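You operate a simulated robot arm through the tools that you are given. There is no shell and no other tool.

You are at the controls of a simulated robot arm. One attempt, no reset.

TASK
Stir two spoonfuls of black dye evenly into the white pot.
Fine: all stands on the mortar bench; use the pale paddle, spill nothing, put spoon and paddle back. Set down upright: white spoon, pale paddle.

Only the result counts: the job must be done as asked and must still hold three seconds after the hand-in. Knocking over, shifting, dropping, spilling or breaking anything else fails it.

THE ROBOT
A 6-joint arm with a four-finger gripper, fixed in place. Base frame: the origin is at the foot of the arm, x ahead of it, y to its left, z up; the work surface is at about z = 80.2. Lengths are in cm, angles in degrees, forces in N, time in s.
Its first joint turns from -166.0 to 166.0 degrees. Payload 3.43 kg.
The tool frame sits at the grasp point between the pads (the TCP): z along the fingers, y along the line on which they close. The tips reach 3 cm beyond it. The gripper opens to 12 cm. The gripper's body begins 8.5 cm behind the TCP.
Orientation is that of the tool frame in the base frame, as a unit quaternion [x, y, z, w]. With the fingers straight down and closing along the base's y, the tool's x points along the base's -x, its y along +y and its z along -z.

THE INTERFACE
- The arm moves only by the tool play_rows. Its argument "steps" is one flat list of numbers, 7 for each row, row after row: the turn, a rotation vector about the base's x, y, z in units of 6 degrees (1.0 is 6 degrees), then the shift along the base's x, y, z in units of 40 mm (1.0 is 40 mm), then the closure in counts, from 0 (fully open) to 255 (shut). In form: [wx, wy, wz, dx, dy, dz, jaw, wx, wy, wz, dx, dy, dz, jaw, ...]. A call has 1 to 20 rows; each row shifts and turns the commanded pose from where the row before left it. A call with a number of a shift or a turn outside -1 to 1 is refused whole. Rows are played at 5 a second. More than 5 cm and 8.6 degrees between two rows, or a gripper value outside its range, and nothing of the call is played. A pose out of reach is approached as far as the arm can. The call stops where the force on the tool passes 40 N (or 10 N more than at its start, if that is more) or the arm is blocked; 0.2 s more then pass. The fingers move at their own pace and stop on an object; they squeeze with about 43 N. The grip force told is the motor's: it shows also when the fingers shut on nothing. Time passes only in rows, and 0.2 s behind the last, so rows that do not move let the fingers close. The reply holds the time, the measured pose of the TCP, the force on the tool along the base axes, the opening and the grip force, in the units named above and with some noise, with the torque about the TCP (base axes, N m) and any sound that the robot's microphone picked up.
- Cameras (640 x 400 px; columns grow to the right, rows downward): "scene" is fixed at [39.03, 50.06, 158.16]; the picture's right is [0.12, 0.99, 0.00], its down [0.96, -0.11, -0.25] and it looks along [-0.25, 0.03, -0.97] (base axes); focal length 349 px, centre (320, 200). "wrist" rides on the gripper at [7.1, -1.7, -12.1] in the tool frame; the picture's right is [0.23, 0.97, 0.00], its down [-0.81, 0.19, -0.55] and it looks along [-0.54, 0.13, 0.83] (tool axes); focal length 275 px, centre (320, 200). There is no depth. A picture from a camera that has moved, and an enlarged one, comes with that camera's place and axes in the base frame and with its lens. The place of the scene camera against the robot may be out by one fixed shift of up to 1.8 cm in any direction.
- grab_frame(camera): a new picture of that camera. The clock stands still meanwhile.
- close_up(camera, box): a new picture of the part [left, top, right, bottom] of that camera's present view, enlarged. The clock stands still meanwhile.
- finish_job(): hands the job in; it is judged then, once.

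Nothing tells you positions but the pictures and the camera data. Unless the task says otherwise, let go and move clear before handing in.

The tools are called after "Call:" by a JSON object that holds its "api" and its "payload". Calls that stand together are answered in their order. play_rows: Moves the arm, as the interface text tells. Its arguments: {"type":"object","properties":{"steps":{"type":"array","items":{"type":"number"}}},"required":["steps"]} The other tools are called the same way: grab_frame (camera) takes a picture; close_up (camera, box) takes an enlarged picture of a part of a camera's view; finish_job () hands the job in.

At the start:

```text
t: 0.0
tool_pos: [27.28, 46.93, 128.04]
ee_rot: [-0.001, 1.0, 0.001, -0.001]
contact_force: [0.5, -0.1, 0.5]
torque: [0.0, -0.01, -0.01]
width: 12.01
gripper_force: 0.1
```

scene: 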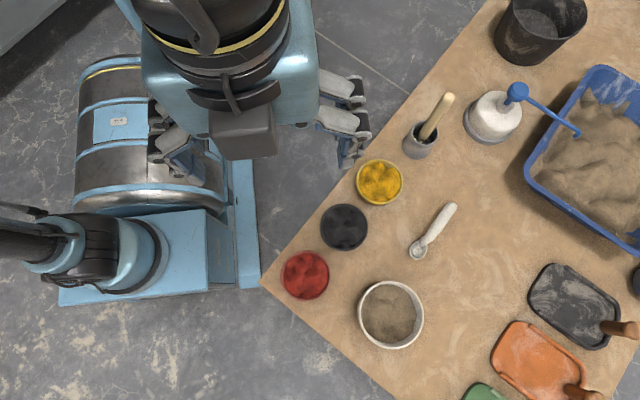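
wrist: 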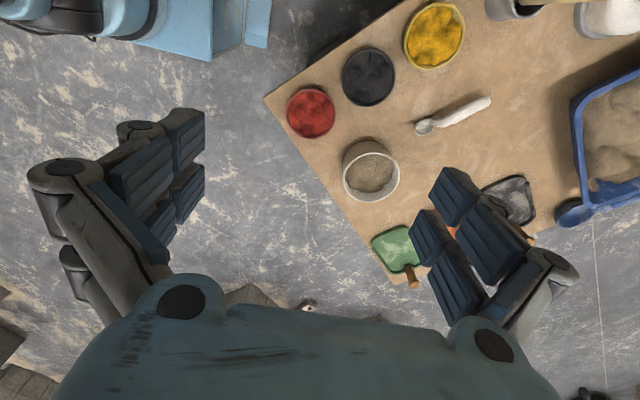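

I see a bench with three dye tubs (yellow, black, red), a white pot with mortar-like content, a white spoon lying on the bench, and a pale paddle standing in a small holder. I'll first take enlarged pictures to measure things.

Call:
{"api": "close_up", "payload": {"camera": "scene", "box": [260, 140, 480, 360]}}

Call:
{"api": "close_up", "payload": {"camera": "scene", "box": [380, 60, 540, 180]}}

Call:
{"api": "close_up", "payload": {"camera": "wrist", "box": [260, 0, 560, 210]}}

```text
1.82 times, centred on (370, 250) of scene
camera zoom: at [39.03, 50.06, 158.16], right [0.12, 0.99, 0.0], down [0.96, -0.11, -0.25], along [-0.25, 0.03, -0.97], focal length 635 px, centre (229, 109)
```

zoom: 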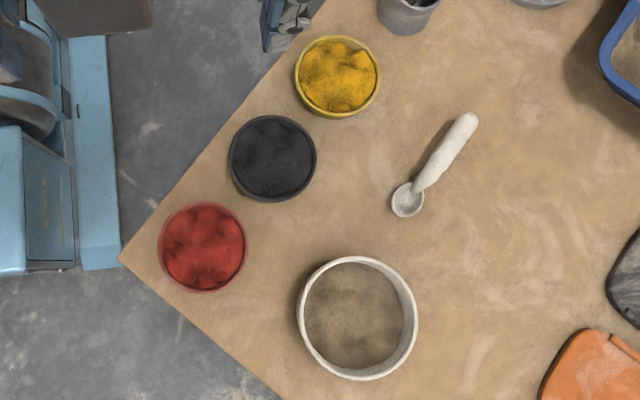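

```text
3.33 times, centred on (460, 120) of scene
camera zoom: at [39.03, 50.06, 158.16], right [0.12, 0.99, 0.0], down [0.96, -0.11, -0.25], along [-0.25, 0.03, -0.97], focal length 1164 px, centre (-147, 467)
```

zoom: 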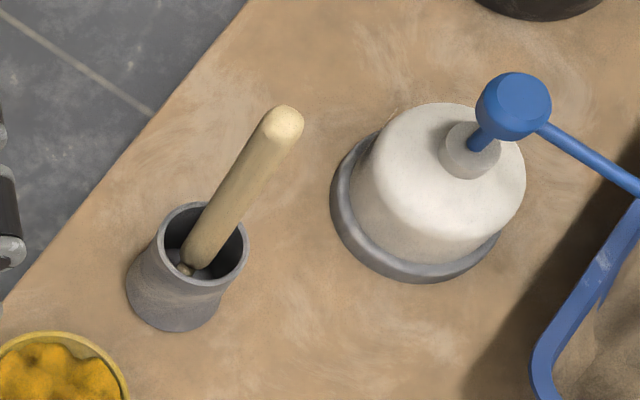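

```text
1.90 times, centred on (410, 105) of wrist
camera zoom: at [20.17, 45.13, 140.1], right [-0.23, 0.97, 0.0], down [0.81, 0.19, 0.55], along [0.54, 0.13, -0.83], focal length 524 px, centre (149, 381)
```

zoom: 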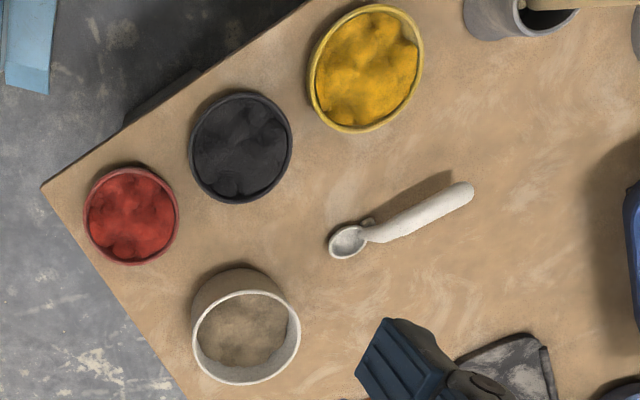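

The black tub seems to be at about (27.5, 56.5), the pot at about (46.5, 63), the spoon lies with its bowl near (34.5, 72) and its handle end near (26.5, 81), and the paddle stands in a cup near (9.5, 77). I'll move the wrist camera over the spoon for a closer look, turning the fingers across the handle.

Call:
{"api": "play_rows", "payload": {"steps": [0, 0, -0.98, 0.04, 0.95, -0.6, 0, 0, 0, -0.98, 0.04, 0.95, -0.6, 0, 0, 0, -0.98, 0.04, 0.95, -0.6, 0, 0, 0, -0.98, 0.04, 0.95, -0.6, 0, 0, 0, -0.98, 0.04, 0.95, -0.6, 0, 0, 0, -0.98, 0.04, 0.95, -0.6, 0, 0, 0, -0.98, 0.04, 0.95, -0.6, 0, 0, 0, -0.98, 0.04, 0.95, -0.6, 0, 0, 0, 0, 0, 0, 0, 0]}}

```text
t: 2.0
tool_pos: [27.01, 77.35, 109.31]
ee_rot: [0.4, 0.916, -0.001, 0.005]
contact_force: [0.3, -0.2, -0.3]
torque: [0.0, 0.0, -0.05]
width: 12.02
gripper_force: 0.1
```

Call:
{"api": "grab_frame", "payload": {"camera": "wrist"}}

Call:
{"api": "grab_frame", "payload": {"camera": "scene"}}

```text
taken
camera wrist: at [20.74, 81.39, 121.21], right [0.56, 0.83, 0.0], down [0.69, -0.46, 0.56], along [0.47, -0.31, -0.83], focal length 275 px, centre (320, 200)
```

wrist: 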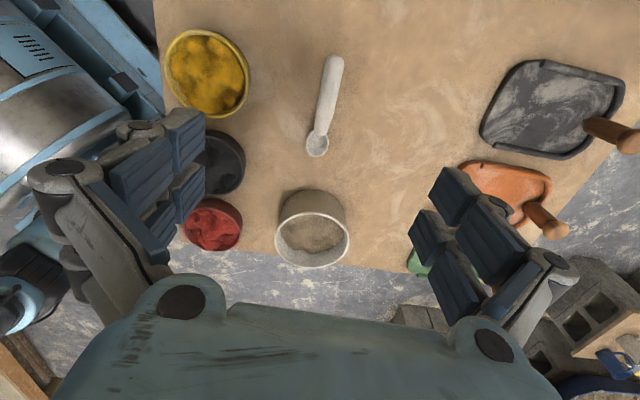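

```text
taken
```

scene: 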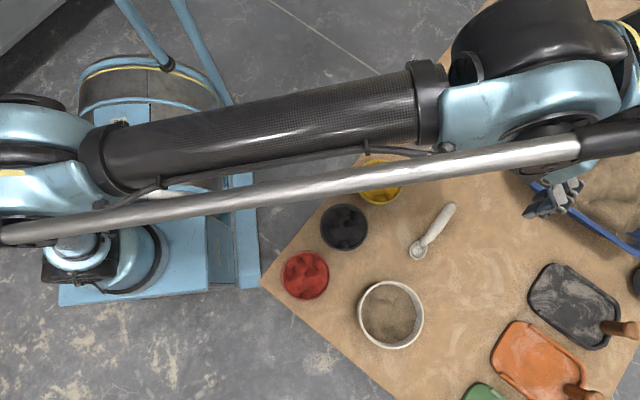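

The spoon lies roughly in line with the tool's x axis now. I'll enlarge to see the spoon, dye and pot in detail.

Call:
{"api": "close_up", "payload": {"camera": "wrist", "box": [260, 30, 400, 170]}}

Call:
{"api": "close_up", "payload": {"camera": "wrist", "box": [160, 20, 360, 280]}}

```text
2.86 times, centred on (330, 100) of wrist
camera zoom: at [20.74, 81.39, 121.21], right [0.56, 0.83, 0.0], down [0.69, -0.46, 0.56], along [0.47, -0.31, -0.83], focal length 786 px, centre (291, 486)
```

zoom: 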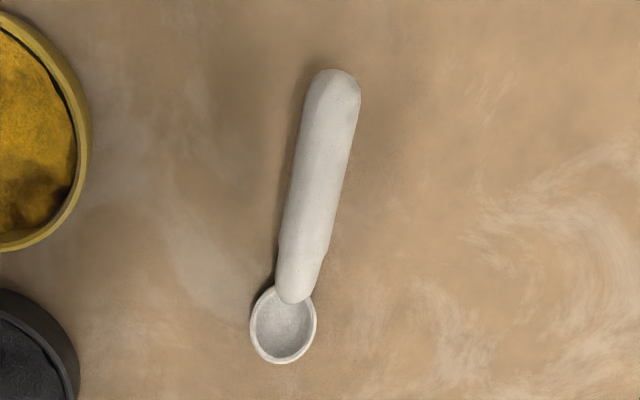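

```text
1.54 times, centred on (260, 150) of wrist
camera zoom: at [20.74, 81.39, 121.21], right [0.56, 0.83, 0.0], down [0.69, -0.46, 0.56], along [0.47, -0.31, -0.83], focal length 424 px, centre (412, 277)
```

zoom: 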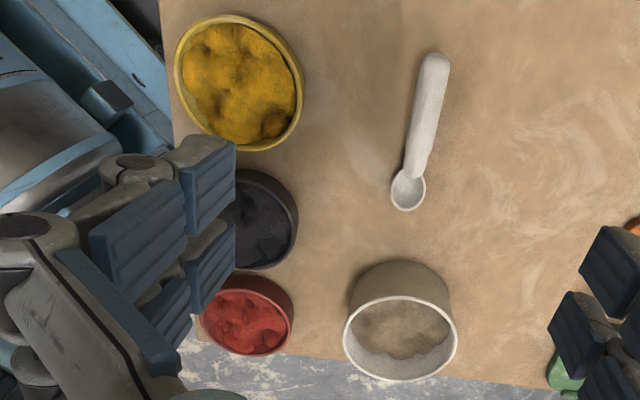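

The pot's rim is near (46.2, 62.9, z≈86.5); the spoon's bowl is near (34.2, 71.9, z≈81) and its handle runs at about 135° to (25.3, 80.8). I'll come down above the handle's middle to look closer.

Call:
{"api": "play_rows", "payload": {"steps": [0, 0, 0.35, 0.11, -0.025, -0.8, 0, 0, 0, 0, 0.11, -0.025, -0.8, 0, 0, 0, 0, 0.11, -0.025, -0.8, 0, 0, 0, 0, 0.11, -0.025, -0.8, 0, 0, 0, 0, 0.11, -0.025, -0.8, 0, 0, 0, 0, 0, 0, 0, 0]}}

Call:
{"api": "grab_frame", "payload": {"camera": "wrist"}}

```text
t: 3.4
tool_pos: [29.33, 76.73, 93.2]
ee_rot: [0.382, 0.924, -0.002, 0.005]
contact_force: [0.0, -0.3, -0.1]
torque: [-0.01, 0.02, 0.02]
width: 12.0
gripper_force: 0.2
```

```text
taken
camera wrist: at [22.89, 80.62, 105.18], right [0.52, 0.85, 0.0], down [0.7, -0.43, 0.56], along [0.48, -0.29, -0.83], focal length 275 px, centre (320, 200)
```

wrist: 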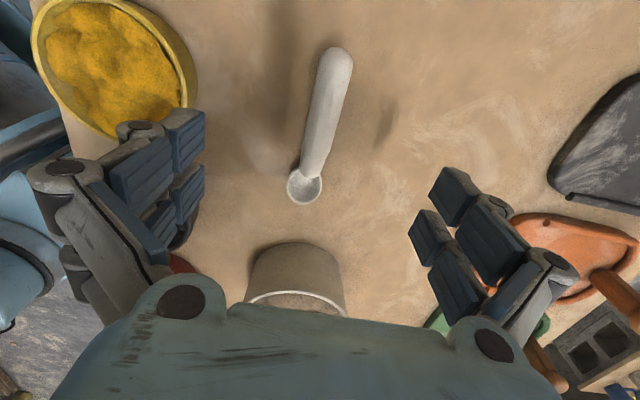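

Call:
{"api": "close_up", "payload": {"camera": "wrist", "box": [240, 30, 420, 220]}}

```text
2.11 times, centred on (330, 125) of wrist
camera zoom: at [22.89, 80.62, 105.18], right [0.52, 0.85, 0.0], down [0.7, -0.43, 0.56], along [0.48, -0.29, -0.83], focal length 580 px, centre (299, 358)
```

zoom: 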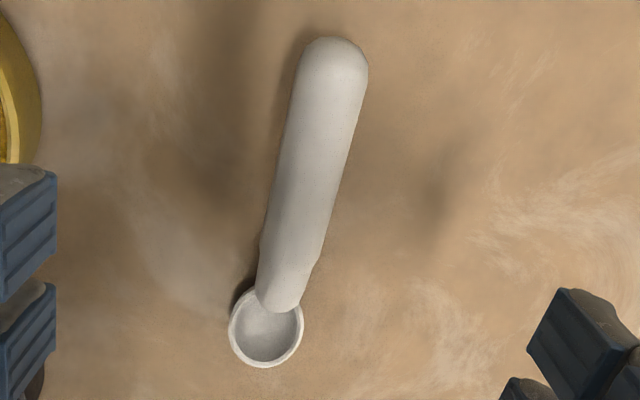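

The fingers straddle the handle 7 cm from the bowl's centre, squarely across it. I'll go down until the tips are just above the bench.

Call:
{"api": "play_rows", "payload": {"steps": [0, 0, 0, 0, 0, -0.75, 0, 0, 0, 0, 0, 0, -0.75, 0, 0, 0, 0, 0, 0, -0.6, 0, 0, 0, 0, 0, 0, -0.2, 0, 0, 0, 0, 0, 0, 0, 0]}}

Call:
{"api": "grab_frame", "payload": {"camera": "wrist"}}

```text
t: 4.6
tool_pos: [29.31, 76.79, 84.01]
ee_rot: [0.382, 0.924, -0.001, 0.005]
contact_force: [-0.4, -0.3, -0.5]
torque: [0.02, 0.02, 0.02]
width: 11.99
gripper_force: 0.0
```

```text
taken
camera wrist: at [22.87, 80.65, 95.9], right [0.52, 0.85, 0.0], down [0.7, -0.43, 0.56], along [0.48, -0.29, -0.83], focal length 275 px, centre (320, 200)
```

wrist: 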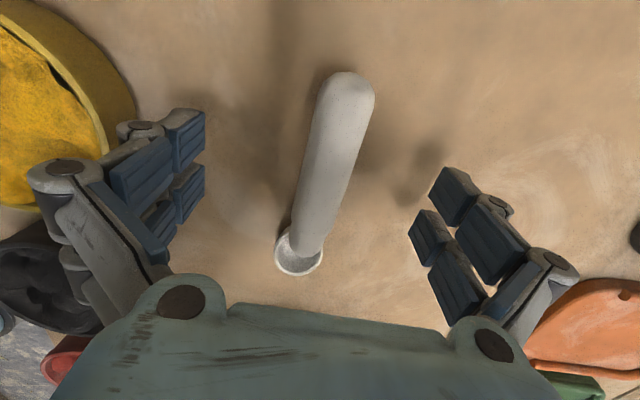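

The handle lies between the fingers with its top near z≈83. I'll lower a few millimetres and close.

Call:
{"api": "play_rows", "payload": {"steps": [0, 0, 0, 0, 0, -0.09, 0, 0, 0, 0, 0, 0, 0, 120, 0, 0, 0, 0, 0, 0, 200, 0, 0, 0, 0, 0, 0, 255, 0, 0, 0, 0, 0, 0, 255, 0, 0, 0, 0, 0, 0, 255]}}

Call:
{"api": "grab_frame", "payload": {"camera": "wrist"}}

```text
t: 6.0
tool_pos: [29.21, 76.83, 83.68]
ee_rot: [0.381, 0.924, -0.001, 0.006]
contact_force: [0.3, 0.2, 0.1]
torque: [-0.04, -0.02, 0.0]
width: 2.24
gripper_force: 43.0
```

```text
taken
camera wrist: at [22.85, 80.66, 95.55], right [0.52, 0.85, 0.0], down [0.7, -0.43, 0.56], along [0.48, -0.29, -0.83], focal length 275 px, centre (320, 200)
```

wrist: 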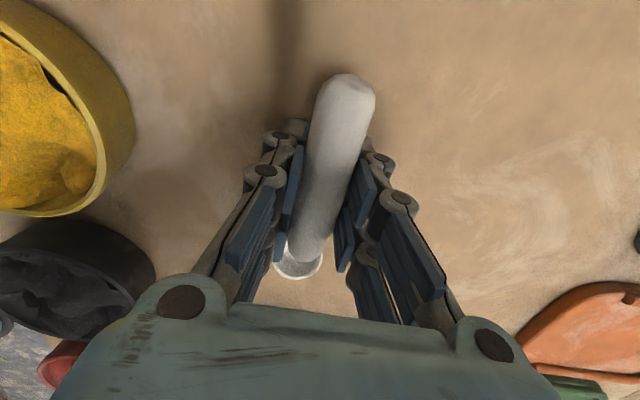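

The spoon is gripped (2.24 cm wide). I'll lift it, then turn it so the handle points along +45° and hold it above the black tub to look at the dye.

Call:
{"api": "play_rows", "payload": {"steps": [0, 0, 0, 0, 0, 0.3, 255, 0, 0, 0, 0, 0, 0.7, 255, 0, 0, 0, 0, 0, 0.8, 255, 0, 0, 0, 0, 0, 0.8, 255, 0, 0, 0, 0, 0, 0.7, 255, 0, 0, 0, 0, 0, 0, 255]}}

Call:
{"api": "grab_frame", "payload": {"camera": "wrist"}}

Call:
{"api": "grab_frame", "payload": {"camera": "scene"}}

```text
t: 7.4
tool_pos: [29.11, 76.87, 96.74]
ee_rot: [0.382, 0.924, -0.001, 0.006]
contact_force: [-0.2, -0.9, -1.2]
torque: [0.07, 0.04, 0.03]
width: 2.23
gripper_force: 42.7
```

```text
taken
camera wrist: at [22.71, 80.7, 108.7], right [0.52, 0.85, 0.0], down [0.71, -0.43, 0.56], along [0.48, -0.29, -0.83], focal length 275 px, centre (320, 200)
```

wrist: 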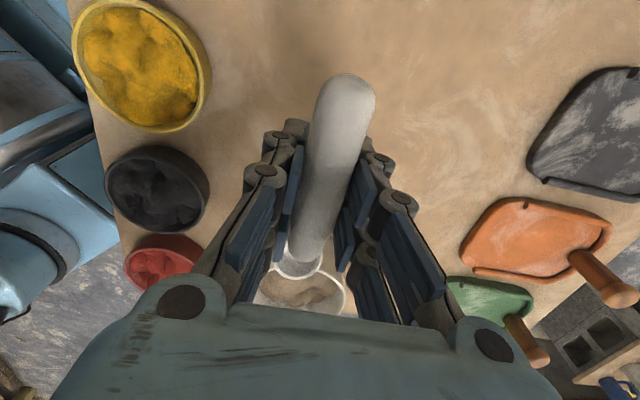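

```text
taken
```

scene: 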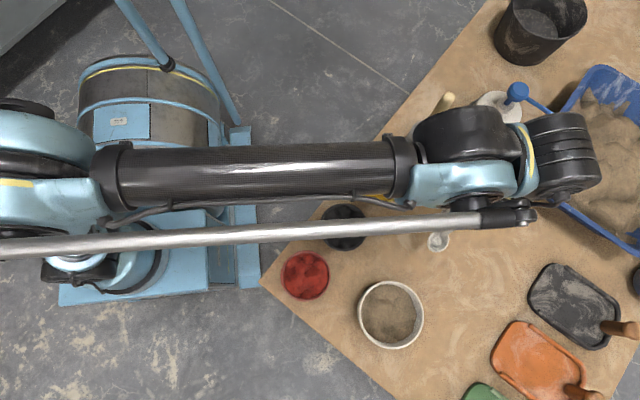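

Call:
{"api": "close_up", "payload": {"camera": "wrist", "box": [70, 120, 230, 300]}}

Call:
{"api": "close_up", "payload": {"camera": "wrist", "box": [240, 60, 400, 320]}}

```text
2.22 times, centred on (150, 210) of wrist
camera zoom: at [22.71, 80.7, 108.7], right [0.52, 0.85, 0.0], down [0.71, -0.43, 0.56], along [0.48, -0.29, -0.83], focal length 612 px, centre (698, 178)
```

zoom: 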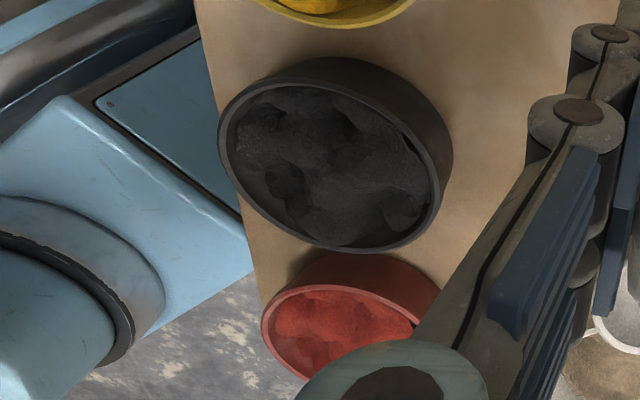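

```text
1.54 times, centred on (320, 190) of wrist
camera zoom: at [22.71, 80.7, 108.7], right [0.52, 0.85, 0.0], down [0.71, -0.43, 0.56], along [0.48, -0.29, -0.83], focal length 424 px, centre (320, 215)
```

zoom: 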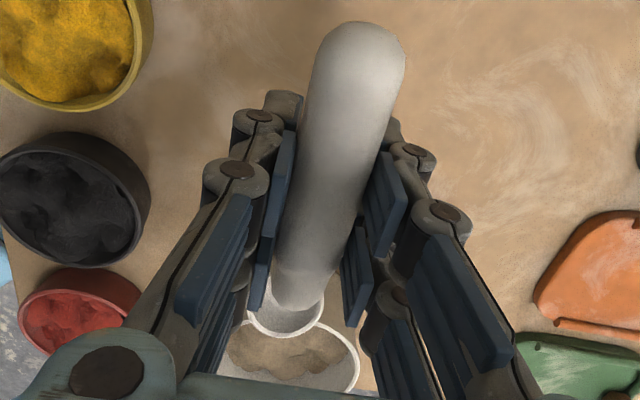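

The black tub's rim is at about z=83, centred near (27.4, 56.4), with dye slightly below the rim. I'll swing the spoon around level so its bowl is above the black tub with the handle pointing to +45°.

Call:
{"api": "play_rows", "payload": {"steps": [0, 0, -1, 0.055, -0.258, 0, 255, 0, 0, -1, 0.055, -0.258, 0, 255, 0, 0, -1, 0.055, -0.258, 0, 255, 0, 0, -1, 0.055, -0.258, 0, 255, 0, 0, -1, 0.055, -0.258, 0, 255, 0, 0, -1, 0.055, -0.258, 0, 255, 0, 0, -1, 0.055, -0.258, 0, 255, 0, 0, -1, 0.055, -0.258, 0, 255, 0, 0, -1, 0.055, -0.258, 0, 255, 0, 0, -1, 0.055, -0.258, 0, 255, 0, 0, -1, 0.055, -0.258, 0, 255, 0, 0, -1, 0.055, -0.258, 0, 255, 0, 0, -1, 0.055, -0.258, 0, 255, 0, 0, -1, 0.055, -0.258, 0, 255, 0, 0, -1, 0.055, -0.258, 0, 255, 0, 0, 0, 0, 0, 0, 255]}}

Call:
{"api": "grab_frame", "payload": {"camera": "wrist"}}

Call:
{"api": "grab_frame", "payload": {"camera": "scene"}}

```text
t: 10.8
tool_pos: [45.57, 62.34, 96.86]
ee_rot: [0.777, 0.629, -0.017, -0.02]
contact_force: [-0.2, 0.1, -0.9]
torque: [0.03, 0.01, 0.0]
width: 2.23
gripper_force: 42.8
out of reach, approached as far as the arm can: row 8, 9, 10, 11, 12, 13, 14, 15
```

```text
taken
camera wrist: at [46.09, 69.51, 108.9], right [1.0, 0.02, -0.05], down [0.05, -0.84, 0.54], along [-0.03, -0.54, -0.84], focal length 275 px, centre (320, 200)
```

wrist: 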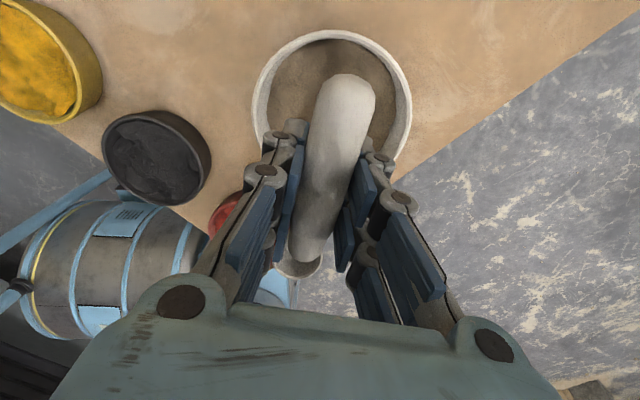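

```text
taken
```

scene: 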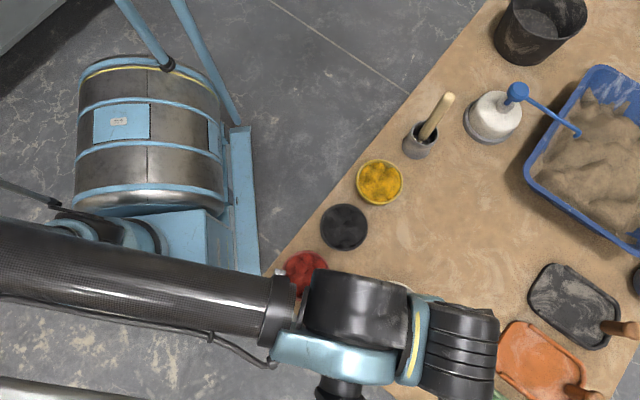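

The arm hit a wrist limit turning that way, so it stopped near a handle direction of 78° above the pot. I'll choose a handle direction of 100° instead, level the tool again, and carry the empty spoon over the black tub.

Call:
{"api": "play_rows", "payload": {"steps": [-0.012, -0.062, 0.459, -0.606, 0.033, 0, 255, -0.012, -0.062, 0.459, -0.606, 0.033, 0, 255, -0.012, -0.062, 0.459, -0.606, 0.033, 0, 255, -0.012, -0.062, 0.459, -0.606, 0.033, 0, 255, -0.012, -0.062, 0.459, -0.606, 0.033, 0, 255, -0.012, -0.062, 0.459, -0.606, 0.033, 0, 255, -0.012, -0.062, 0.459, -0.606, 0.033, 0, 255, -0.012, -0.062, 0.459, -0.606, 0.033, 0, 255, 0, 0, 0, 0, 0, 0, 255]}}

Call:
{"api": "grab_frame", "payload": {"camera": "wrist"}}

Call:
{"api": "grab_frame", "payload": {"camera": "scene"}}

```text
t: 12.8
tool_pos: [26.34, 63.46, 96.86]
ee_rot: [0.644, 0.765, -0.003, 0.003]
contact_force: [0.5, -0.1, -1.1]
torque: [0.05, 0.0, 0.0]
width: 2.24
gripper_force: 43.2
```

```text
taken
camera wrist: at [23.4, 70.22, 108.78], right [0.92, 0.39, 0.0], down [0.33, -0.76, 0.56], along [0.22, -0.52, -0.83], focal length 275 px, centre (320, 200)
```

wrist: 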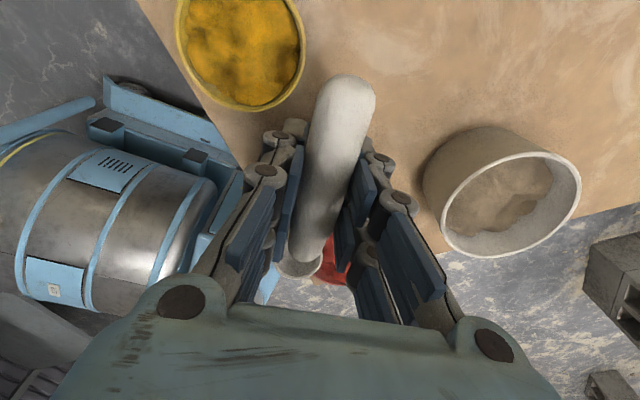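

```text
taken
```

scene: 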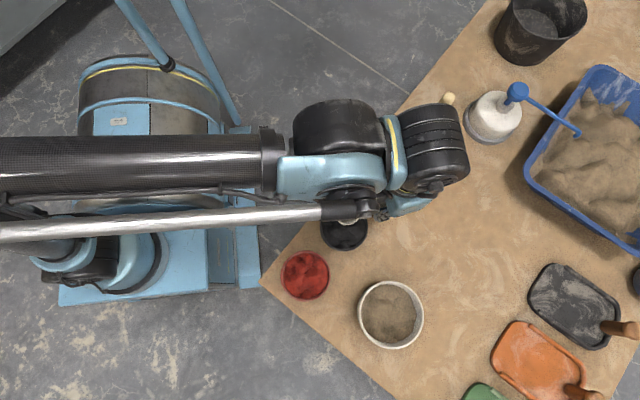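

The handle direction is now 100° and the tool is upright, with the bowl right above the black tub. I'll pitch the bowl down by 36° while still above the rim to check reach and clearance.

Call:
{"api": "play_rows", "payload": {"steps": [0.985, 0.17, 0, 0.003, -0.055, -0.113, 255, 0.985, 0.17, 0, 0.003, -0.055, -0.113, 255, 0.985, 0.17, 0, 0.003, -0.055, -0.113, 255, 0.985, 0.17, 0, 0.003, -0.055, -0.113, 255, 0.985, 0.17, 0, 0.003, -0.055, -0.113, 255, 0.985, 0.17, 0, 0.003, -0.055, -0.113, 255, 0, 0, 0, 0, 0, 0, 255]}}

Call:
{"api": "grab_frame", "payload": {"camera": "wrist"}}

Call:
{"api": "close_up", "payload": {"camera": "scene", "box": [260, 120, 480, 300]}}

```text
t: 14.4
tool_pos: [26.46, 62.2, 94.12]
ee_rot: [0.613, 0.729, 0.197, -0.234]
contact_force: [-0.5, 0.4, -0.2]
torque: [0.07, 0.02, 0.0]
width: 2.24
gripper_force: 42.5
```

```text
taken
camera wrist: at [24.96, 60.59, 108.06], right [0.93, 0.35, 0.13], down [0.36, -0.93, -0.02], along [0.12, 0.07, -0.99], focal length 275 px, centre (320, 200)
```

wrist: 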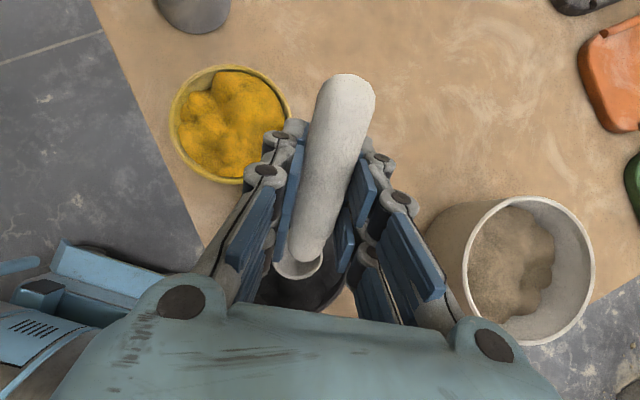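

```text
2.22 times, centred on (370, 210) of scene
camera zoom: at [39.03, 50.06, 158.16], right [0.12, 0.99, 0.0], down [0.96, -0.11, -0.25], along [-0.25, 0.03, -0.97], focal length 776 px, centre (209, 178)
```

zoom: 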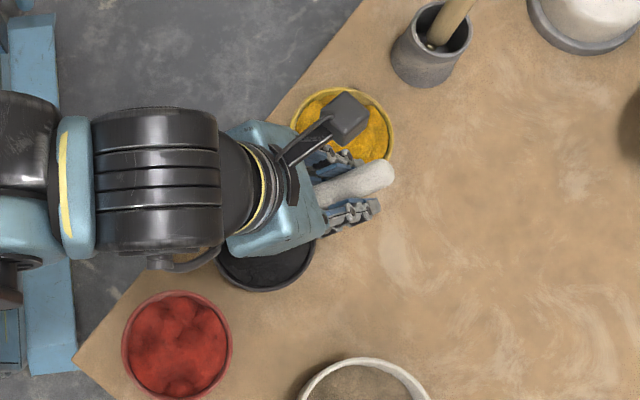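

Call:
{"api": "close_up", "payload": {"camera": "wrist", "box": [220, 220, 400, 330]}}

```text
3.56 times, centred on (310, 275) of wrist
camera zoom: at [24.96, 60.59, 108.06], right [0.93, 0.35, 0.13], down [0.36, -0.93, -0.02], along [0.12, 0.07, -0.99], focal length 979 px, centre (356, -67)
```

zoom: 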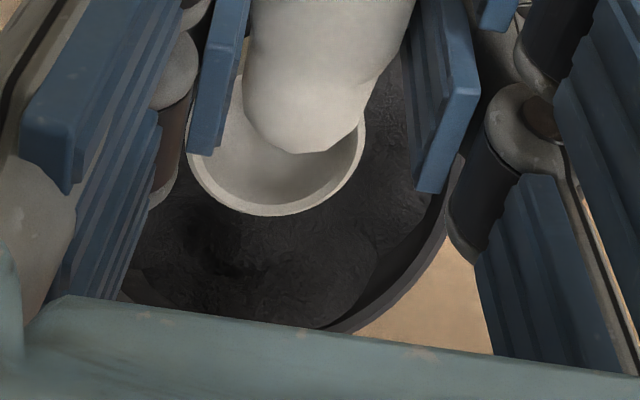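

The tub's centre checks out at (27.3, 56.4) and the pitched bowl hangs over it with room to the rim. Now I'll lower the bowl toward the dye surface, watching the force.

Call:
{"api": "play_rows", "payload": {"steps": [0, 0, 0, 0, 0, -0.5, 255, 0, 0, 0, 0, 0, -0.5, 255, 0, 0, 0, 0, 0, -0.25, 255, 0, 0, 0, 0, 0, 0, 255]}}

Call:
{"api": "close_up", "payload": {"camera": "wrist", "box": [220, 220, 400, 330]}}

```text
t: 15.4
tool_pos: [26.46, 62.09, 89.11]
ee_rot: [0.613, 0.729, 0.196, -0.233]
contact_force: [0.3, -0.4, -0.7]
torque: [0.01, 0.02, -0.02]
width: 2.22
gripper_force: 43.1
```

```text
3.56 times, centred on (310, 275) of wrist
camera zoom: at [24.91, 60.6, 103.06], right [0.93, 0.35, 0.13], down [0.36, -0.93, -0.02], along [0.12, 0.07, -0.99], focal length 979 px, centre (356, -67)
```

zoom: 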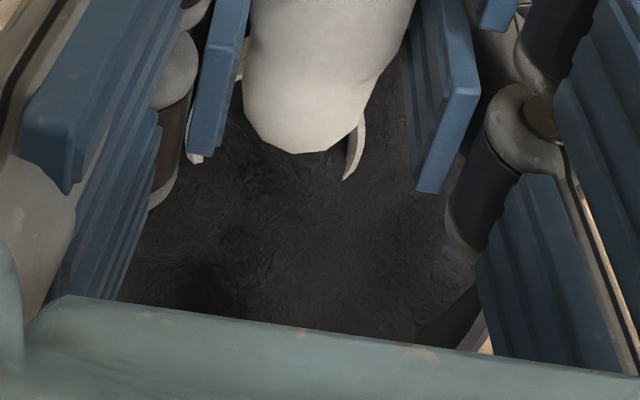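

The front of the bowl is already sunk in the dye, whose surface is near z≈82.8. I'll push the bowl forward through the dye, level it, and lift it out.

Call:
{"api": "play_rows", "payload": {"steps": [0, 0, 0, 0, 0, -0.15, 255, 0, 0, 0, 0.0425, -0.246, -0.025, 255, 0, 0, 0, 0.038, -0.222, 0, 255, 0, 0, 0, 0, 0, 0, 255, -0.985, -0.17, 0, -0.0093, 0.0537, -0.1215, 255, -0.985, -0.17, 0, -0.0155, 0.0896, -0.1115, 255, -0.985, -0.17, 0, -0.0171, 0.099, -0.1008, 255, -0.985, -0.17, 0, -0.0187, 0.1084, -0.038, 255, -0.985, -0.17, 0, -0.0241, 0.1396, 0.0515, 255, -0.985, -0.17, 0, -0.021, 0.1214, 0.218, 255, 0, 0, 0, 0, 0, 0.4, 255, 0, 0, 0, 0, 0, 0.6, 255, 0, 0, 0, 0, 0, 0.4, 255, 0, 0, 0, 0, 0, 0, 255]}}

Call:
{"api": "grab_frame", "payload": {"camera": "wrist"}}

Call:
{"api": "close_up", "payload": {"camera": "wrist", "box": [220, 200, 400, 310]}}

```text
t: 18.4
tool_pos: [26.19, 62.64, 93.67]
ee_rot: [0.643, 0.766, -0.003, 0.002]
contact_force: [-0.2, 0.3, -1.5]
torque: [0.07, 0.03, -0.02]
width: 2.22
gripper_force: 42.6
```

```text
taken
camera wrist: at [23.36, 69.47, 105.56], right [0.92, 0.39, 0.0], down [0.33, -0.76, 0.56], along [0.22, -0.52, -0.83], focal length 275 px, centre (320, 200)
```

wrist: 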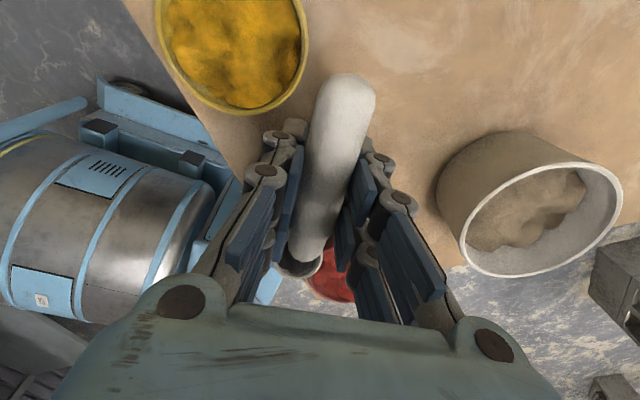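

```text
3.56 times, centred on (310, 255) of wrist
camera zoom: at [23.36, 69.47, 105.56], right [0.92, 0.39, 0.0], down [0.33, -0.76, 0.56], along [0.22, -0.52, -0.83], focal length 979 px, centre (356, 4)
```

zoom: 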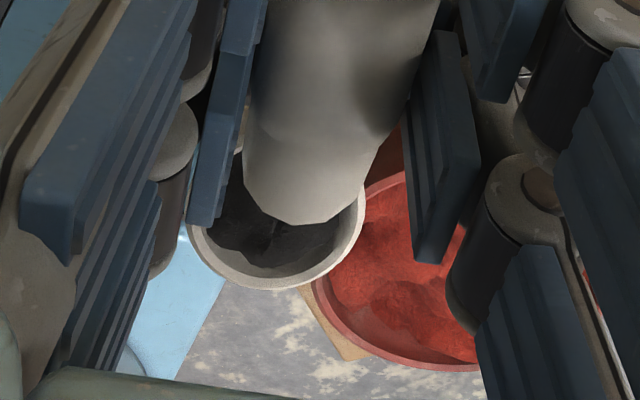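

The bowl is filled with black dye up to just below its rim. I'll carry it level and gently over to the pot.

Call:
{"api": "play_rows", "payload": {"steps": [0, 0, 0, 0, 0, 0.2, 255, 0, 0, 0, 0.109, 0.042, 0.2, 255, 0, 0, 0, 0.237, 0.091, 0.06, 255, 0, 0, 0, 0.364, 0.1405, 0, 255, 0, 0, 0, 0.364, 0.1405, 0, 255, 0, 0, 0, 0.364, 0.1405, 0, 255, 0, 0, 0, 0.364, 0.1405, 0, 255, 0, 0, 0, 0.364, 0.1405, 0, 255, 0, 0, 0, 0.364, 0.1405, 0, 255, 0, 0, 0, 0.364, 0.1405, 0, 255, 0, 0, 0, 0.364, 0.1405, 0, 255, 0, 0, 0, 0.364, 0.1405, 0, 255, 0, 0, 0, 0.364, 0.1405, 0, 255, 0, 0, 0, 0.364, 0.1405, 0, 255, 0, 0, 0, 0.237, 0.091, 0, 255, 0, 0, 0, 0.109, 0.042, 0, 255, 0, 0, 0, 0, 0, 0, 255]}}

Call:
{"api": "grab_frame", "payload": {"camera": "wrist"}}

Call:
{"api": "close_up", "payload": {"camera": "wrist", "box": [220, 200, 400, 310]}}

Call:
{"api": "close_up", "payload": {"camera": "scene", "box": [260, 140, 480, 360]}}

```text
t: 22.0
tool_pos: [45.07, 69.93, 95.54]
ee_rot: [0.643, 0.766, -0.003, 0.003]
contact_force: [0.7, -0.4, -1.7]
torque: [0.11, -0.02, 0.02]
width: 2.23
gripper_force: 42.5
```

```text
taken
camera wrist: at [42.21, 76.7, 107.41], right [0.92, 0.39, 0.0], down [0.33, -0.76, 0.56], along [0.22, -0.52, -0.83], focal length 275 px, centre (320, 200)
```

wrist: 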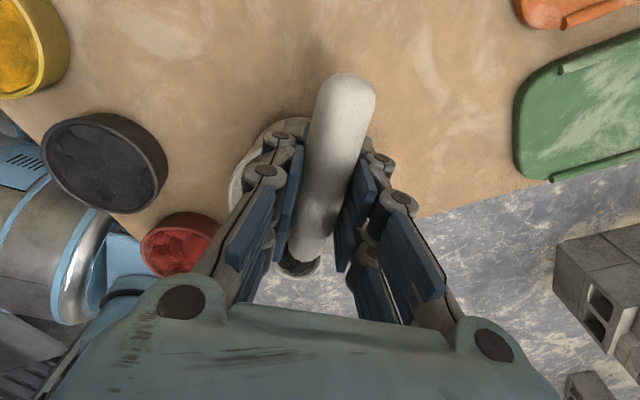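

```text
3.56 times, centred on (310, 255) of wrist
camera zoom: at [42.21, 76.7, 107.41], right [0.92, 0.39, 0.0], down [0.33, -0.76, 0.56], along [0.22, -0.52, -0.83], focal length 979 px, centre (356, 4)
```

zoom: 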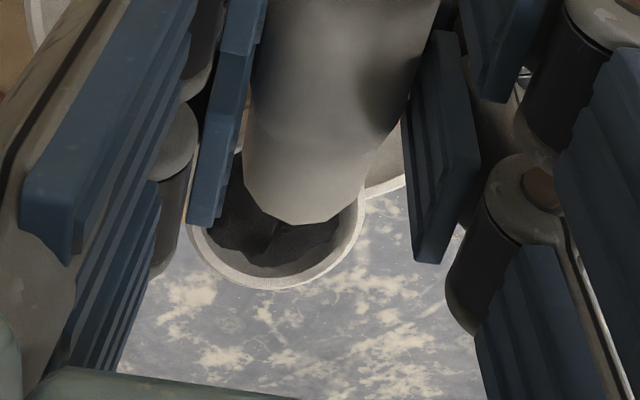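

```text
1.82 times, centred on (370, 250) of scene
camera zoom: at [39.03, 50.06, 158.16], right [0.12, 0.99, 0.0], down [0.96, -0.11, -0.25], along [-0.25, 0.03, -0.97], focal length 635 px, centre (229, 109)
```

zoom: 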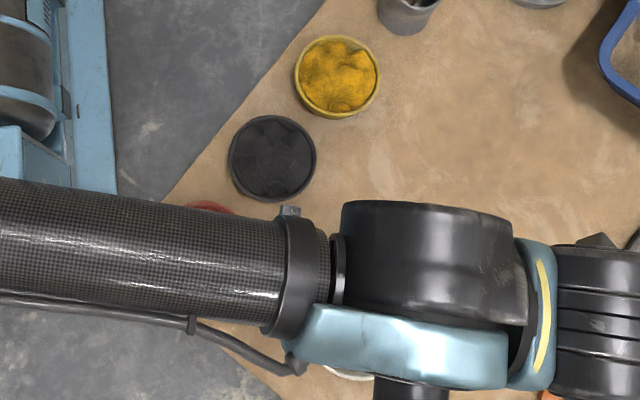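

The dye has stayed in the bowl, and the bowl is above the pot's centre. I'll pitch the bowl down over the pot, pivoting about the bowl, to tip the dye in.

Call:
{"api": "play_rows", "payload": {"steps": [0.985, 0.172, 0, 0.0125, -0.072, 0, 255, 0.985, 0.172, 0, 0.0156, -0.0903, 0, 255, 0.985, 0.172, 0, 0.0187, -0.1083, 0, 255, 0.985, 0.172, 0, 0.0213, -0.1235, 0, 255, 0.985, 0.172, 0, 0.024, -0.1388, 0, 255, 0.985, 0.172, 0, 0.0263, -0.1521, 0.02, 255, 0.985, 0.172, 0, 0.0283, -0.1639, 0.03, 255, 0.985, 0.172, 0, 0.03, -0.1735, 0.03, 255, 0.985, 0.172, 0, 0.0314, -0.1816, 0.02, 255, 0.985, 0.172, 0, 0.0323, -0.1872, 0, 255, 0.985, 0.172, 0, 0.0331, -0.1914, 0, 255, 0.985, 0.172, 0, 0.0334, -0.1931, 0.01, 255, 0, 0, 0, 0, 0, 0, 255, 0, 0, 0, 0, 0, 0, 255]}}

Call:
{"api": "grab_frame", "payload": {"camera": "wrist"}}

Call:
{"api": "close_up", "payload": {"camera": "scene", "box": [260, 140, 480, 360]}}

```text
t: 25.0
tool_pos: [46.35, 62.86, 95.95]
ee_rot: [0.523, 0.621, 0.376, -0.448]
contact_force: [-0.6, -0.2, -1.4]
torque: [-0.04, 0.03, 0.02]
width: 2.23
gripper_force: 43.2
```

```text
taken
camera wrist: at [46.26, 53.41, 106.43], right [0.95, 0.24, 0.22], down [0.32, -0.74, -0.59], along [0.02, 0.63, -0.77], focal length 275 px, centre (320, 200)
```

wrist: 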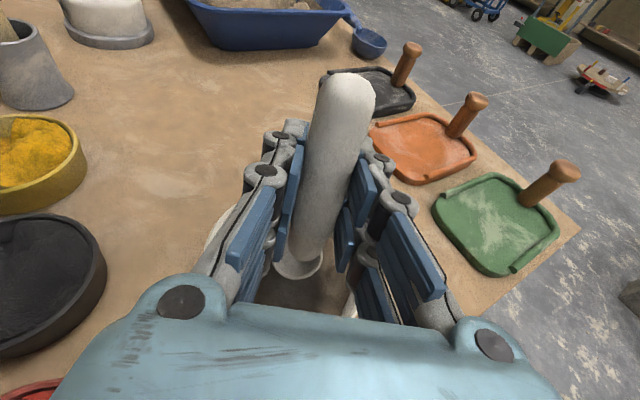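

```text
1.82 times, centred on (370, 250) of scene
camera zoom: at [39.03, 50.06, 158.16], right [0.12, 0.99, 0.0], down [0.96, -0.11, -0.25], along [-0.25, 0.03, -0.97], focal length 635 px, centre (229, 109)
```

zoom: 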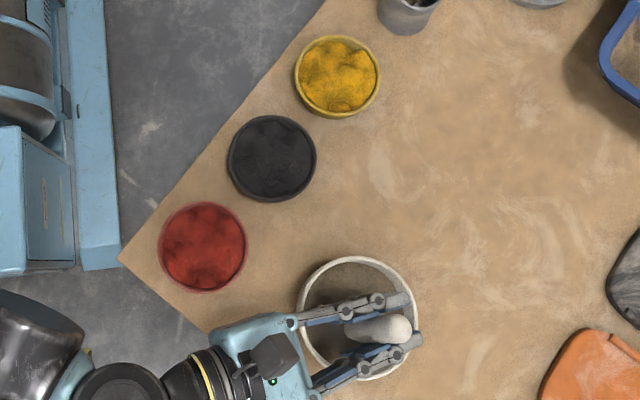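

Call:
{"api": "close_up", "payload": {"camera": "wrist", "box": [220, 210, 400, 330]}}

Call:
{"api": "close_up", "payload": {"camera": "scene", "box": [340, 270, 440, 360]}}

```text
3.33 times, centred on (310, 270) of wrist
camera zoom: at [46.26, 53.41, 106.43], right [0.95, 0.24, 0.22], down [0.32, -0.74, -0.59], along [0.02, 0.63, -0.77], focal length 918 px, centre (353, -33)
```

zoom: 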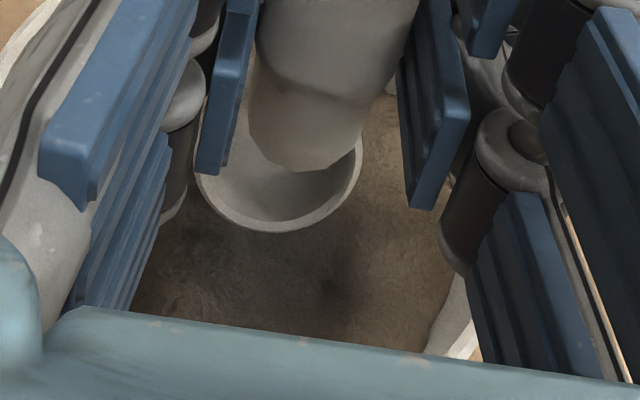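

```text
4.44 times, centred on (390, 315) of scene
camera zoom: at [39.03, 50.06, 158.16], right [0.12, 0.99, 0.0], down [0.96, -0.11, -0.25], along [-0.25, 0.03, -0.97], focal length 1552 px, centre (9, -311)
```

zoom: 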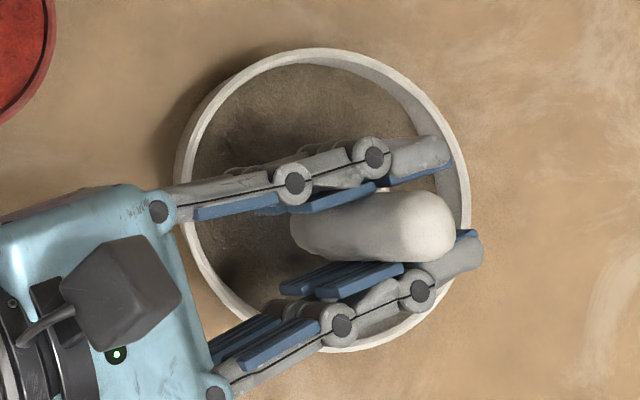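

The bowl is empty and a dark patch lies in the pot: the first spoonful is in. I'll level the spoon again the same way back.

Call:
{"api": "play_rows", "payload": {"steps": [-0.985, -0.172, 0, -0.0334, 0.1931, -0.01, 255, -0.985, -0.172, 0, -0.0331, 0.1914, 0, 255, -0.985, -0.172, 0, -0.0323, 0.1872, 0, 255, -0.985, -0.172, 0, -0.0314, 0.1816, -0.02, 255, -0.985, -0.172, 0, -0.03, 0.1735, -0.03, 255, -0.985, -0.172, 0, -0.0283, 0.1639, -0.03, 255, -0.985, -0.172, 0, -0.0263, 0.1521, -0.02, 255, -0.985, -0.172, 0, -0.024, 0.1388, 0, 255, -0.985, -0.172, 0, -0.0213, 0.1235, 0, 255, -0.985, -0.172, 0, -0.0187, 0.1083, 0, 255, -0.985, -0.172, 0, -0.0156, 0.0903, 0, 255, -0.985, -0.172, 0, -0.0125, 0.072, 0, 255, 0, 0, 0, 0, 0, 0, 255]}}

Call:
{"api": "grab_frame", "payload": {"camera": "wrist"}}

```text
t: 27.8
tool_pos: [45.15, 69.85, 95.34]
ee_rot: [0.644, 0.765, -0.004, 0.004]
contact_force: [1.4, -0.2, -1.7]
torque: [0.02, 0.05, 0.0]
width: 2.24
gripper_force: 43.2
```

```text
taken
camera wrist: at [42.22, 76.72, 107.39], right [0.92, 0.39, 0.0], down [0.33, -0.76, 0.56], along [0.22, -0.52, -0.83], focal length 275 px, centre (320, 200)
```

wrist: 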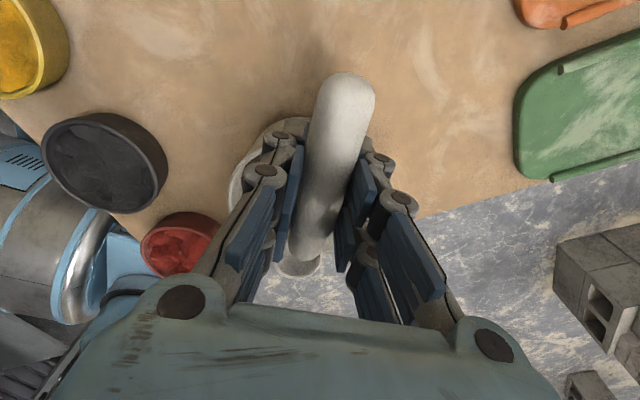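

The spoon is level and empty. I'll return it above the black tub and pitch it down again for the second scoop.

Call:
{"api": "play_rows", "payload": {"steps": [0, 0, 0, -0.5875, -0.2, 0.047, 255, 0, 0, 0, -0.5875, -0.2, 0.047, 255, 0, 0, 0, -0.5875, -0.2, 0.047, 255, 0, 0, 0, -0.5875, -0.2, 0.047, 255, 0, 0, 0, -0.5875, -0.2, 0.047, 255, 0, 0, 0, -0.5875, -0.2, 0.047, 255, 0, 0, 0, -0.5875, -0.2, 0.047, 255, 0, 0, 0, -0.5875, -0.2, 0.047, 255, 0.985, 0.17, 0, 0.003, -0.055, -0.113, 255, 0.985, 0.17, 0, 0.003, -0.055, -0.113, 255, 0.985, 0.17, 0, 0.003, -0.055, -0.113, 255, 0.985, 0.17, 0, 0.003, -0.055, -0.113, 255, 0.985, 0.17, 0, 0.003, -0.055, -0.113, 255, 0.985, 0.17, 0, 0.003, -0.055, -0.113, 255, 0, 0, 0, 0, 0, 0, 255]}}

Call:
{"api": "close_up", "payload": {"camera": "wrist", "box": [220, 220, 400, 330]}}

Call:
{"api": "close_up", "payload": {"camera": "scene", "box": [340, 270, 440, 360]}}

```text
t: 31.0
tool_pos: [26.35, 62.25, 94.24]
ee_rot: [0.614, 0.728, 0.197, -0.234]
contact_force: [-0.1, -0.4, -1.5]
torque: [0.05, 0.05, 0.0]
width: 2.21
gripper_force: 42.9
```

```text
3.56 times, centred on (310, 275) of wrist
camera zoom: at [24.93, 60.68, 108.2], right [0.93, 0.35, 0.13], down [0.36, -0.93, -0.02], along [0.12, 0.07, -0.99], focal length 979 px, centre (356, -67)
```

zoom: 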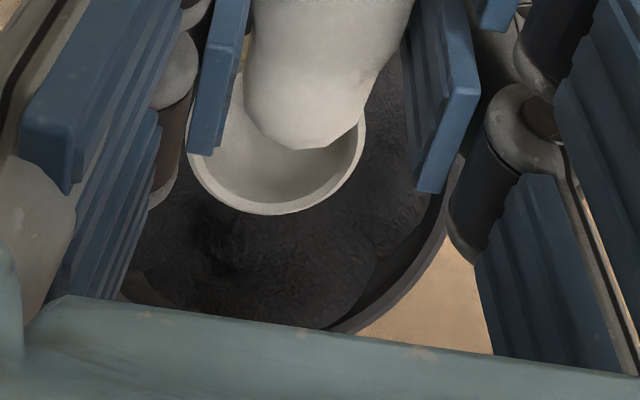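

```text
4.44 times, centred on (390, 315) of scene
camera zoom: at [39.03, 50.06, 158.16], right [0.12, 0.99, 0.0], down [0.96, -0.11, -0.25], along [-0.25, 0.03, -0.97], focal length 1552 px, centre (9, -311)
```

zoom: 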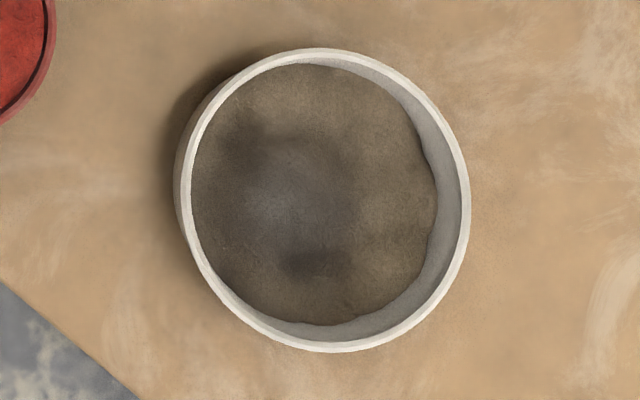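

A dark dye patch shows inside the pot with nothing spilled around it. Now the second scoop, same motion.

Call:
{"api": "play_rows", "payload": {"steps": [0, 0, 0, 0, 0, -0.5, 255, 0, 0, 0, 0, 0, -0.5, 255, 0, 0, 0, 0, 0, -0.28, 255, 0, 0, 0, 0, 0, -0.15, 255, 0, 0, 0, 0.0425, -0.246, -0.025, 255, 0, 0, 0, 0.038, -0.222, 0, 255, 0, 0, 0, 0, 0, 0, 255, -0.985, -0.17, 0, -0.0093, 0.0537, -0.1215, 255, -0.985, -0.17, 0, -0.0155, 0.0896, -0.1115, 255, -0.985, -0.17, 0, -0.0171, 0.099, -0.1008, 255, -0.985, -0.17, 0, -0.0187, 0.1084, -0.038, 255, -0.985, -0.17, 0, -0.0241, 0.1396, 0.0515, 255, -0.985, -0.17, 0, -0.021, 0.1214, 0.218, 255, 0, 0, 0, 0, 0, 0.4, 255, 0, 0, 0, 0, 0, 0.6, 255, 0, 0, 0, 0, 0, 0.4, 255, 0, 0, 0, 0, 0, 0, 255]}}

Call:
{"api": "close_up", "payload": {"camera": "wrist", "box": [220, 200, 400, 310]}}

```text
t: 34.6
tool_pos: [26.26, 62.77, 93.62]
ee_rot: [0.643, 0.766, -0.004, 0.002]
contact_force: [0.0, 0.1, -1.4]
torque: [0.06, 0.0, -0.02]
width: 2.26
gripper_force: 43.1
```

```text
3.56 times, centred on (310, 255) of wrist
camera zoom: at [23.29, 69.62, 105.65], right [0.92, 0.39, 0.0], down [0.33, -0.76, 0.56], along [0.22, -0.52, -0.83], focal length 979 px, centre (356, 4)
```

zoom: 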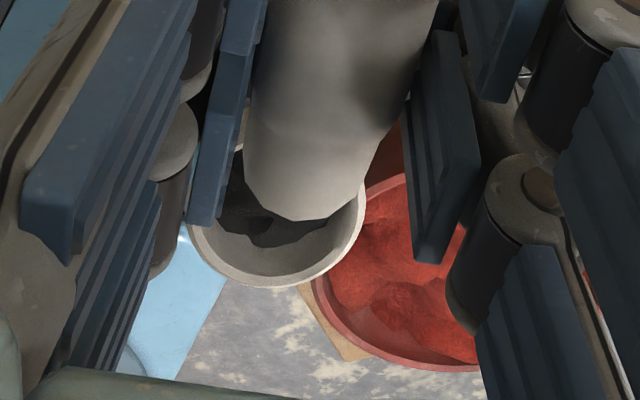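

This scoop came out smaller than the first, about two thirds full. I'll pitch it back into the tub and scoop again a little deeper and to the side, where the dye is untouched.

Call:
{"api": "play_rows", "payload": {"steps": [0.985, 0.17, 0, 0.056, -0.022, 0.022, 255, 0.985, 0.17, 0, 0.056, -0.022, 0.022, 255, 0.985, 0.17, 0, 0.056, -0.022, 0.022, 255, 0.985, 0.17, 0, 0.056, -0.022, 0.022, 255, 0.985, 0.17, 0, 0.056, -0.022, 0.022, 255, 0.985, 0.17, 0, 0.056, -0.022, 0.022, 255, 0, 0, 0, 0, 0, 0, 255]}}

Call:
{"api": "close_up", "payload": {"camera": "wrist", "box": [220, 220, 400, 330]}}

```text
t: 36.2
tool_pos: [27.61, 62.18, 94.25]
ee_rot: [0.613, 0.728, 0.197, -0.234]
contact_force: [-0.4, -0.8, -0.7]
torque: [0.06, -0.03, -0.04]
width: 2.23
gripper_force: 43.0
```

```text
3.56 times, centred on (310, 275) of wrist
camera zoom: at [26.12, 60.69, 108.12], right [0.93, 0.35, 0.13], down [0.36, -0.93, -0.02], along [0.12, 0.07, -0.99], focal length 979 px, centre (356, -67)
```

zoom: 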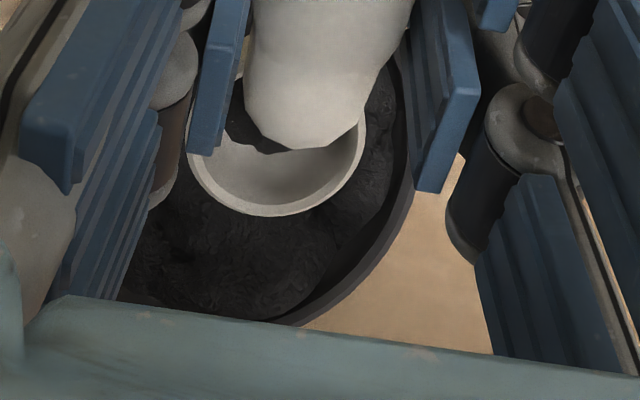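

Some dye remains at the back of the bowl; there is clearance to the tub wall. Now the deeper scoop.

Call:
{"api": "play_rows", "payload": {"steps": [0, 0, 0, 0, 0, -0.5, 255, 0, 0, 0, 0, 0, -0.5, 255, 0, 0, 0, 0, 0, -0.3, 255, 0, 0, 0, 0, 0, -0.2, 255, 0, 0, 0, 0.0425, -0.246, -0.0125, 255, 0, 0, 0, 0.038, -0.222, 0, 255, 0, 0, 0, 0, 0, 0, 255, -0.985, -0.17, 0, -0.0093, 0.0537, -0.1215, 255, -0.985, -0.17, 0, -0.0155, 0.0896, -0.124, 255, -0.985, -0.17, 0, -0.0171, 0.099, -0.113, 255, -0.985, -0.17, 0, -0.0187, 0.1084, -0.0255, 255, -0.985, -0.17, 0, -0.0241, 0.1396, 0.064, 255, -0.985, -0.17, 0, -0.021, 0.1214, 0.218, 255, 0, 0, 0, 0, 0, 0.3, 255, 0, 0, 0, 0, 0, 0.5, 255, 0, 0, 0, 0, 0, 0.5, 255, 0, 0, 0, 0, 0, 0.2, 255, 0, 0, 0, 0, 0, 0, 255]}}

Call:
{"api": "close_up", "payload": {"camera": "wrist", "box": [220, 200, 400, 310]}}

```text
t: 40.0
tool_pos: [27.39, 62.94, 93.68]
ee_rot: [0.643, 0.766, -0.004, 0.003]
contact_force: [-0.3, -0.1, -0.7]
torque: [0.05, 0.03, -0.02]
width: 2.23
gripper_force: 42.2
```

```text
3.56 times, centred on (310, 255) of wrist
camera zoom: at [24.59, 69.6, 105.65], right [0.92, 0.39, 0.0], down [0.33, -0.76, 0.56], along [0.22, -0.52, -0.83], focal length 979 px, centre (356, 4)
```

zoom: 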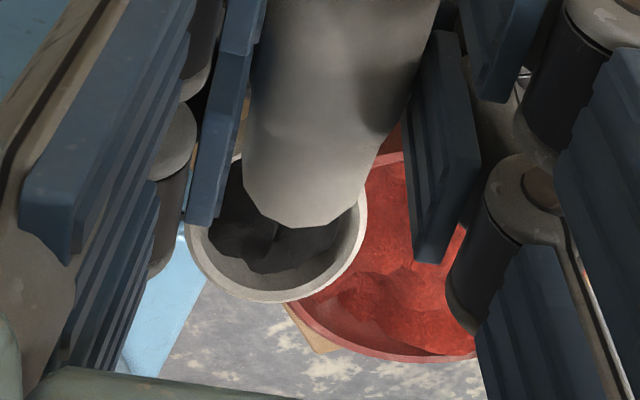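

Call:
{"api": "close_up", "payload": {"camera": "wrist", "box": [265, 235, 335, 290]}}

Call:
{"api": "close_up", "payload": {"camera": "scene", "box": [300, 180, 400, 260]}}

```text
7.27 times, centred on (300, 262) of wrist
camera zoom: at [24.59, 69.6, 105.65], right [0.92, 0.39, 0.0], down [0.33, -0.76, 0.56], along [0.22, -0.52, -0.83], focal length 2002 px, centre (466, -254)
```

zoom: 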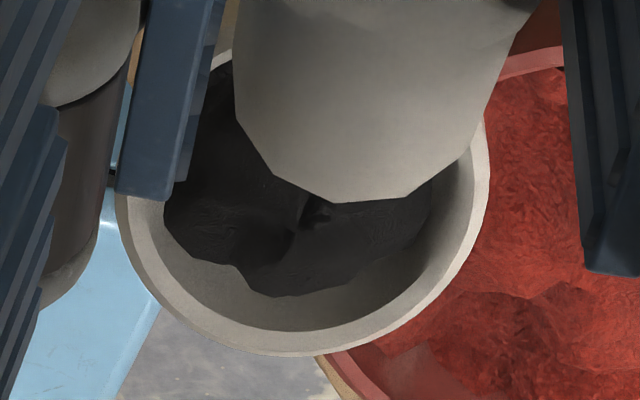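

```text
5.00 times, centred on (350, 220) of scene
camera zoom: at [39.03, 50.06, 158.16], right [0.12, 0.99, 0.0], down [0.96, -0.11, -0.25], along [-0.25, 0.03, -0.97], focal length 1746 px, centre (170, 100)
```

zoom: 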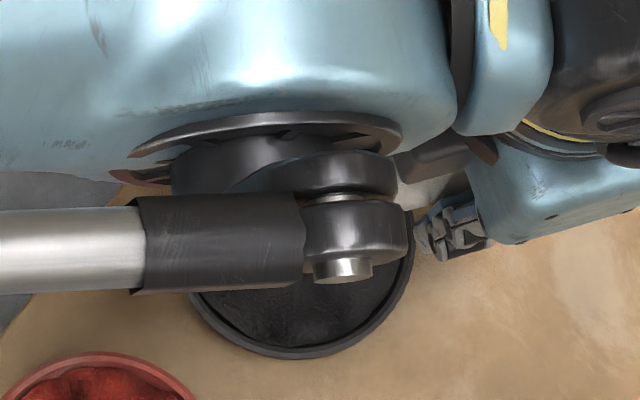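

The second spoonful is fuller now but still not as full as the first, so I'll scoop once more on the untouched other side of the tub.

Call:
{"api": "play_rows", "payload": {"steps": [0.985, 0.17, 0, -0.0975, -0.0475, 0.019, 255, 0.985, 0.17, 0, -0.0975, -0.0475, 0.019, 255, 0.985, 0.17, 0, -0.0975, -0.0475, 0.019, 255, 0.985, 0.17, 0, -0.0975, -0.0475, 0.019, 255, 0.985, 0.17, 0, -0.0975, -0.0475, 0.019, 255, 0.985, 0.17, 0, -0.0975, -0.0475, 0.019, 255, 0, 0, 0, 0, 0, 0, 255]}}

Call:
{"api": "close_up", "payload": {"camera": "wrist", "box": [220, 220, 400, 330]}}

```text
t: 41.6
tool_pos: [25.19, 61.76, 94.16]
ee_rot: [0.614, 0.728, 0.197, -0.234]
contact_force: [0.4, 0.2, -1.2]
torque: [0.03, 0.04, -0.01]
width: 2.25
gripper_force: 43.2
```

```text
3.56 times, centred on (310, 275) of wrist
camera zoom: at [23.69, 60.15, 108.12], right [0.93, 0.35, 0.13], down [0.36, -0.93, -0.02], along [0.12, 0.07, -0.99], focal length 979 px, centre (356, -67)
```

zoom: 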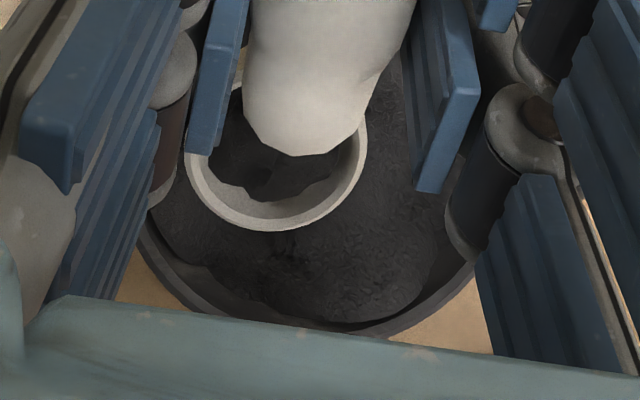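

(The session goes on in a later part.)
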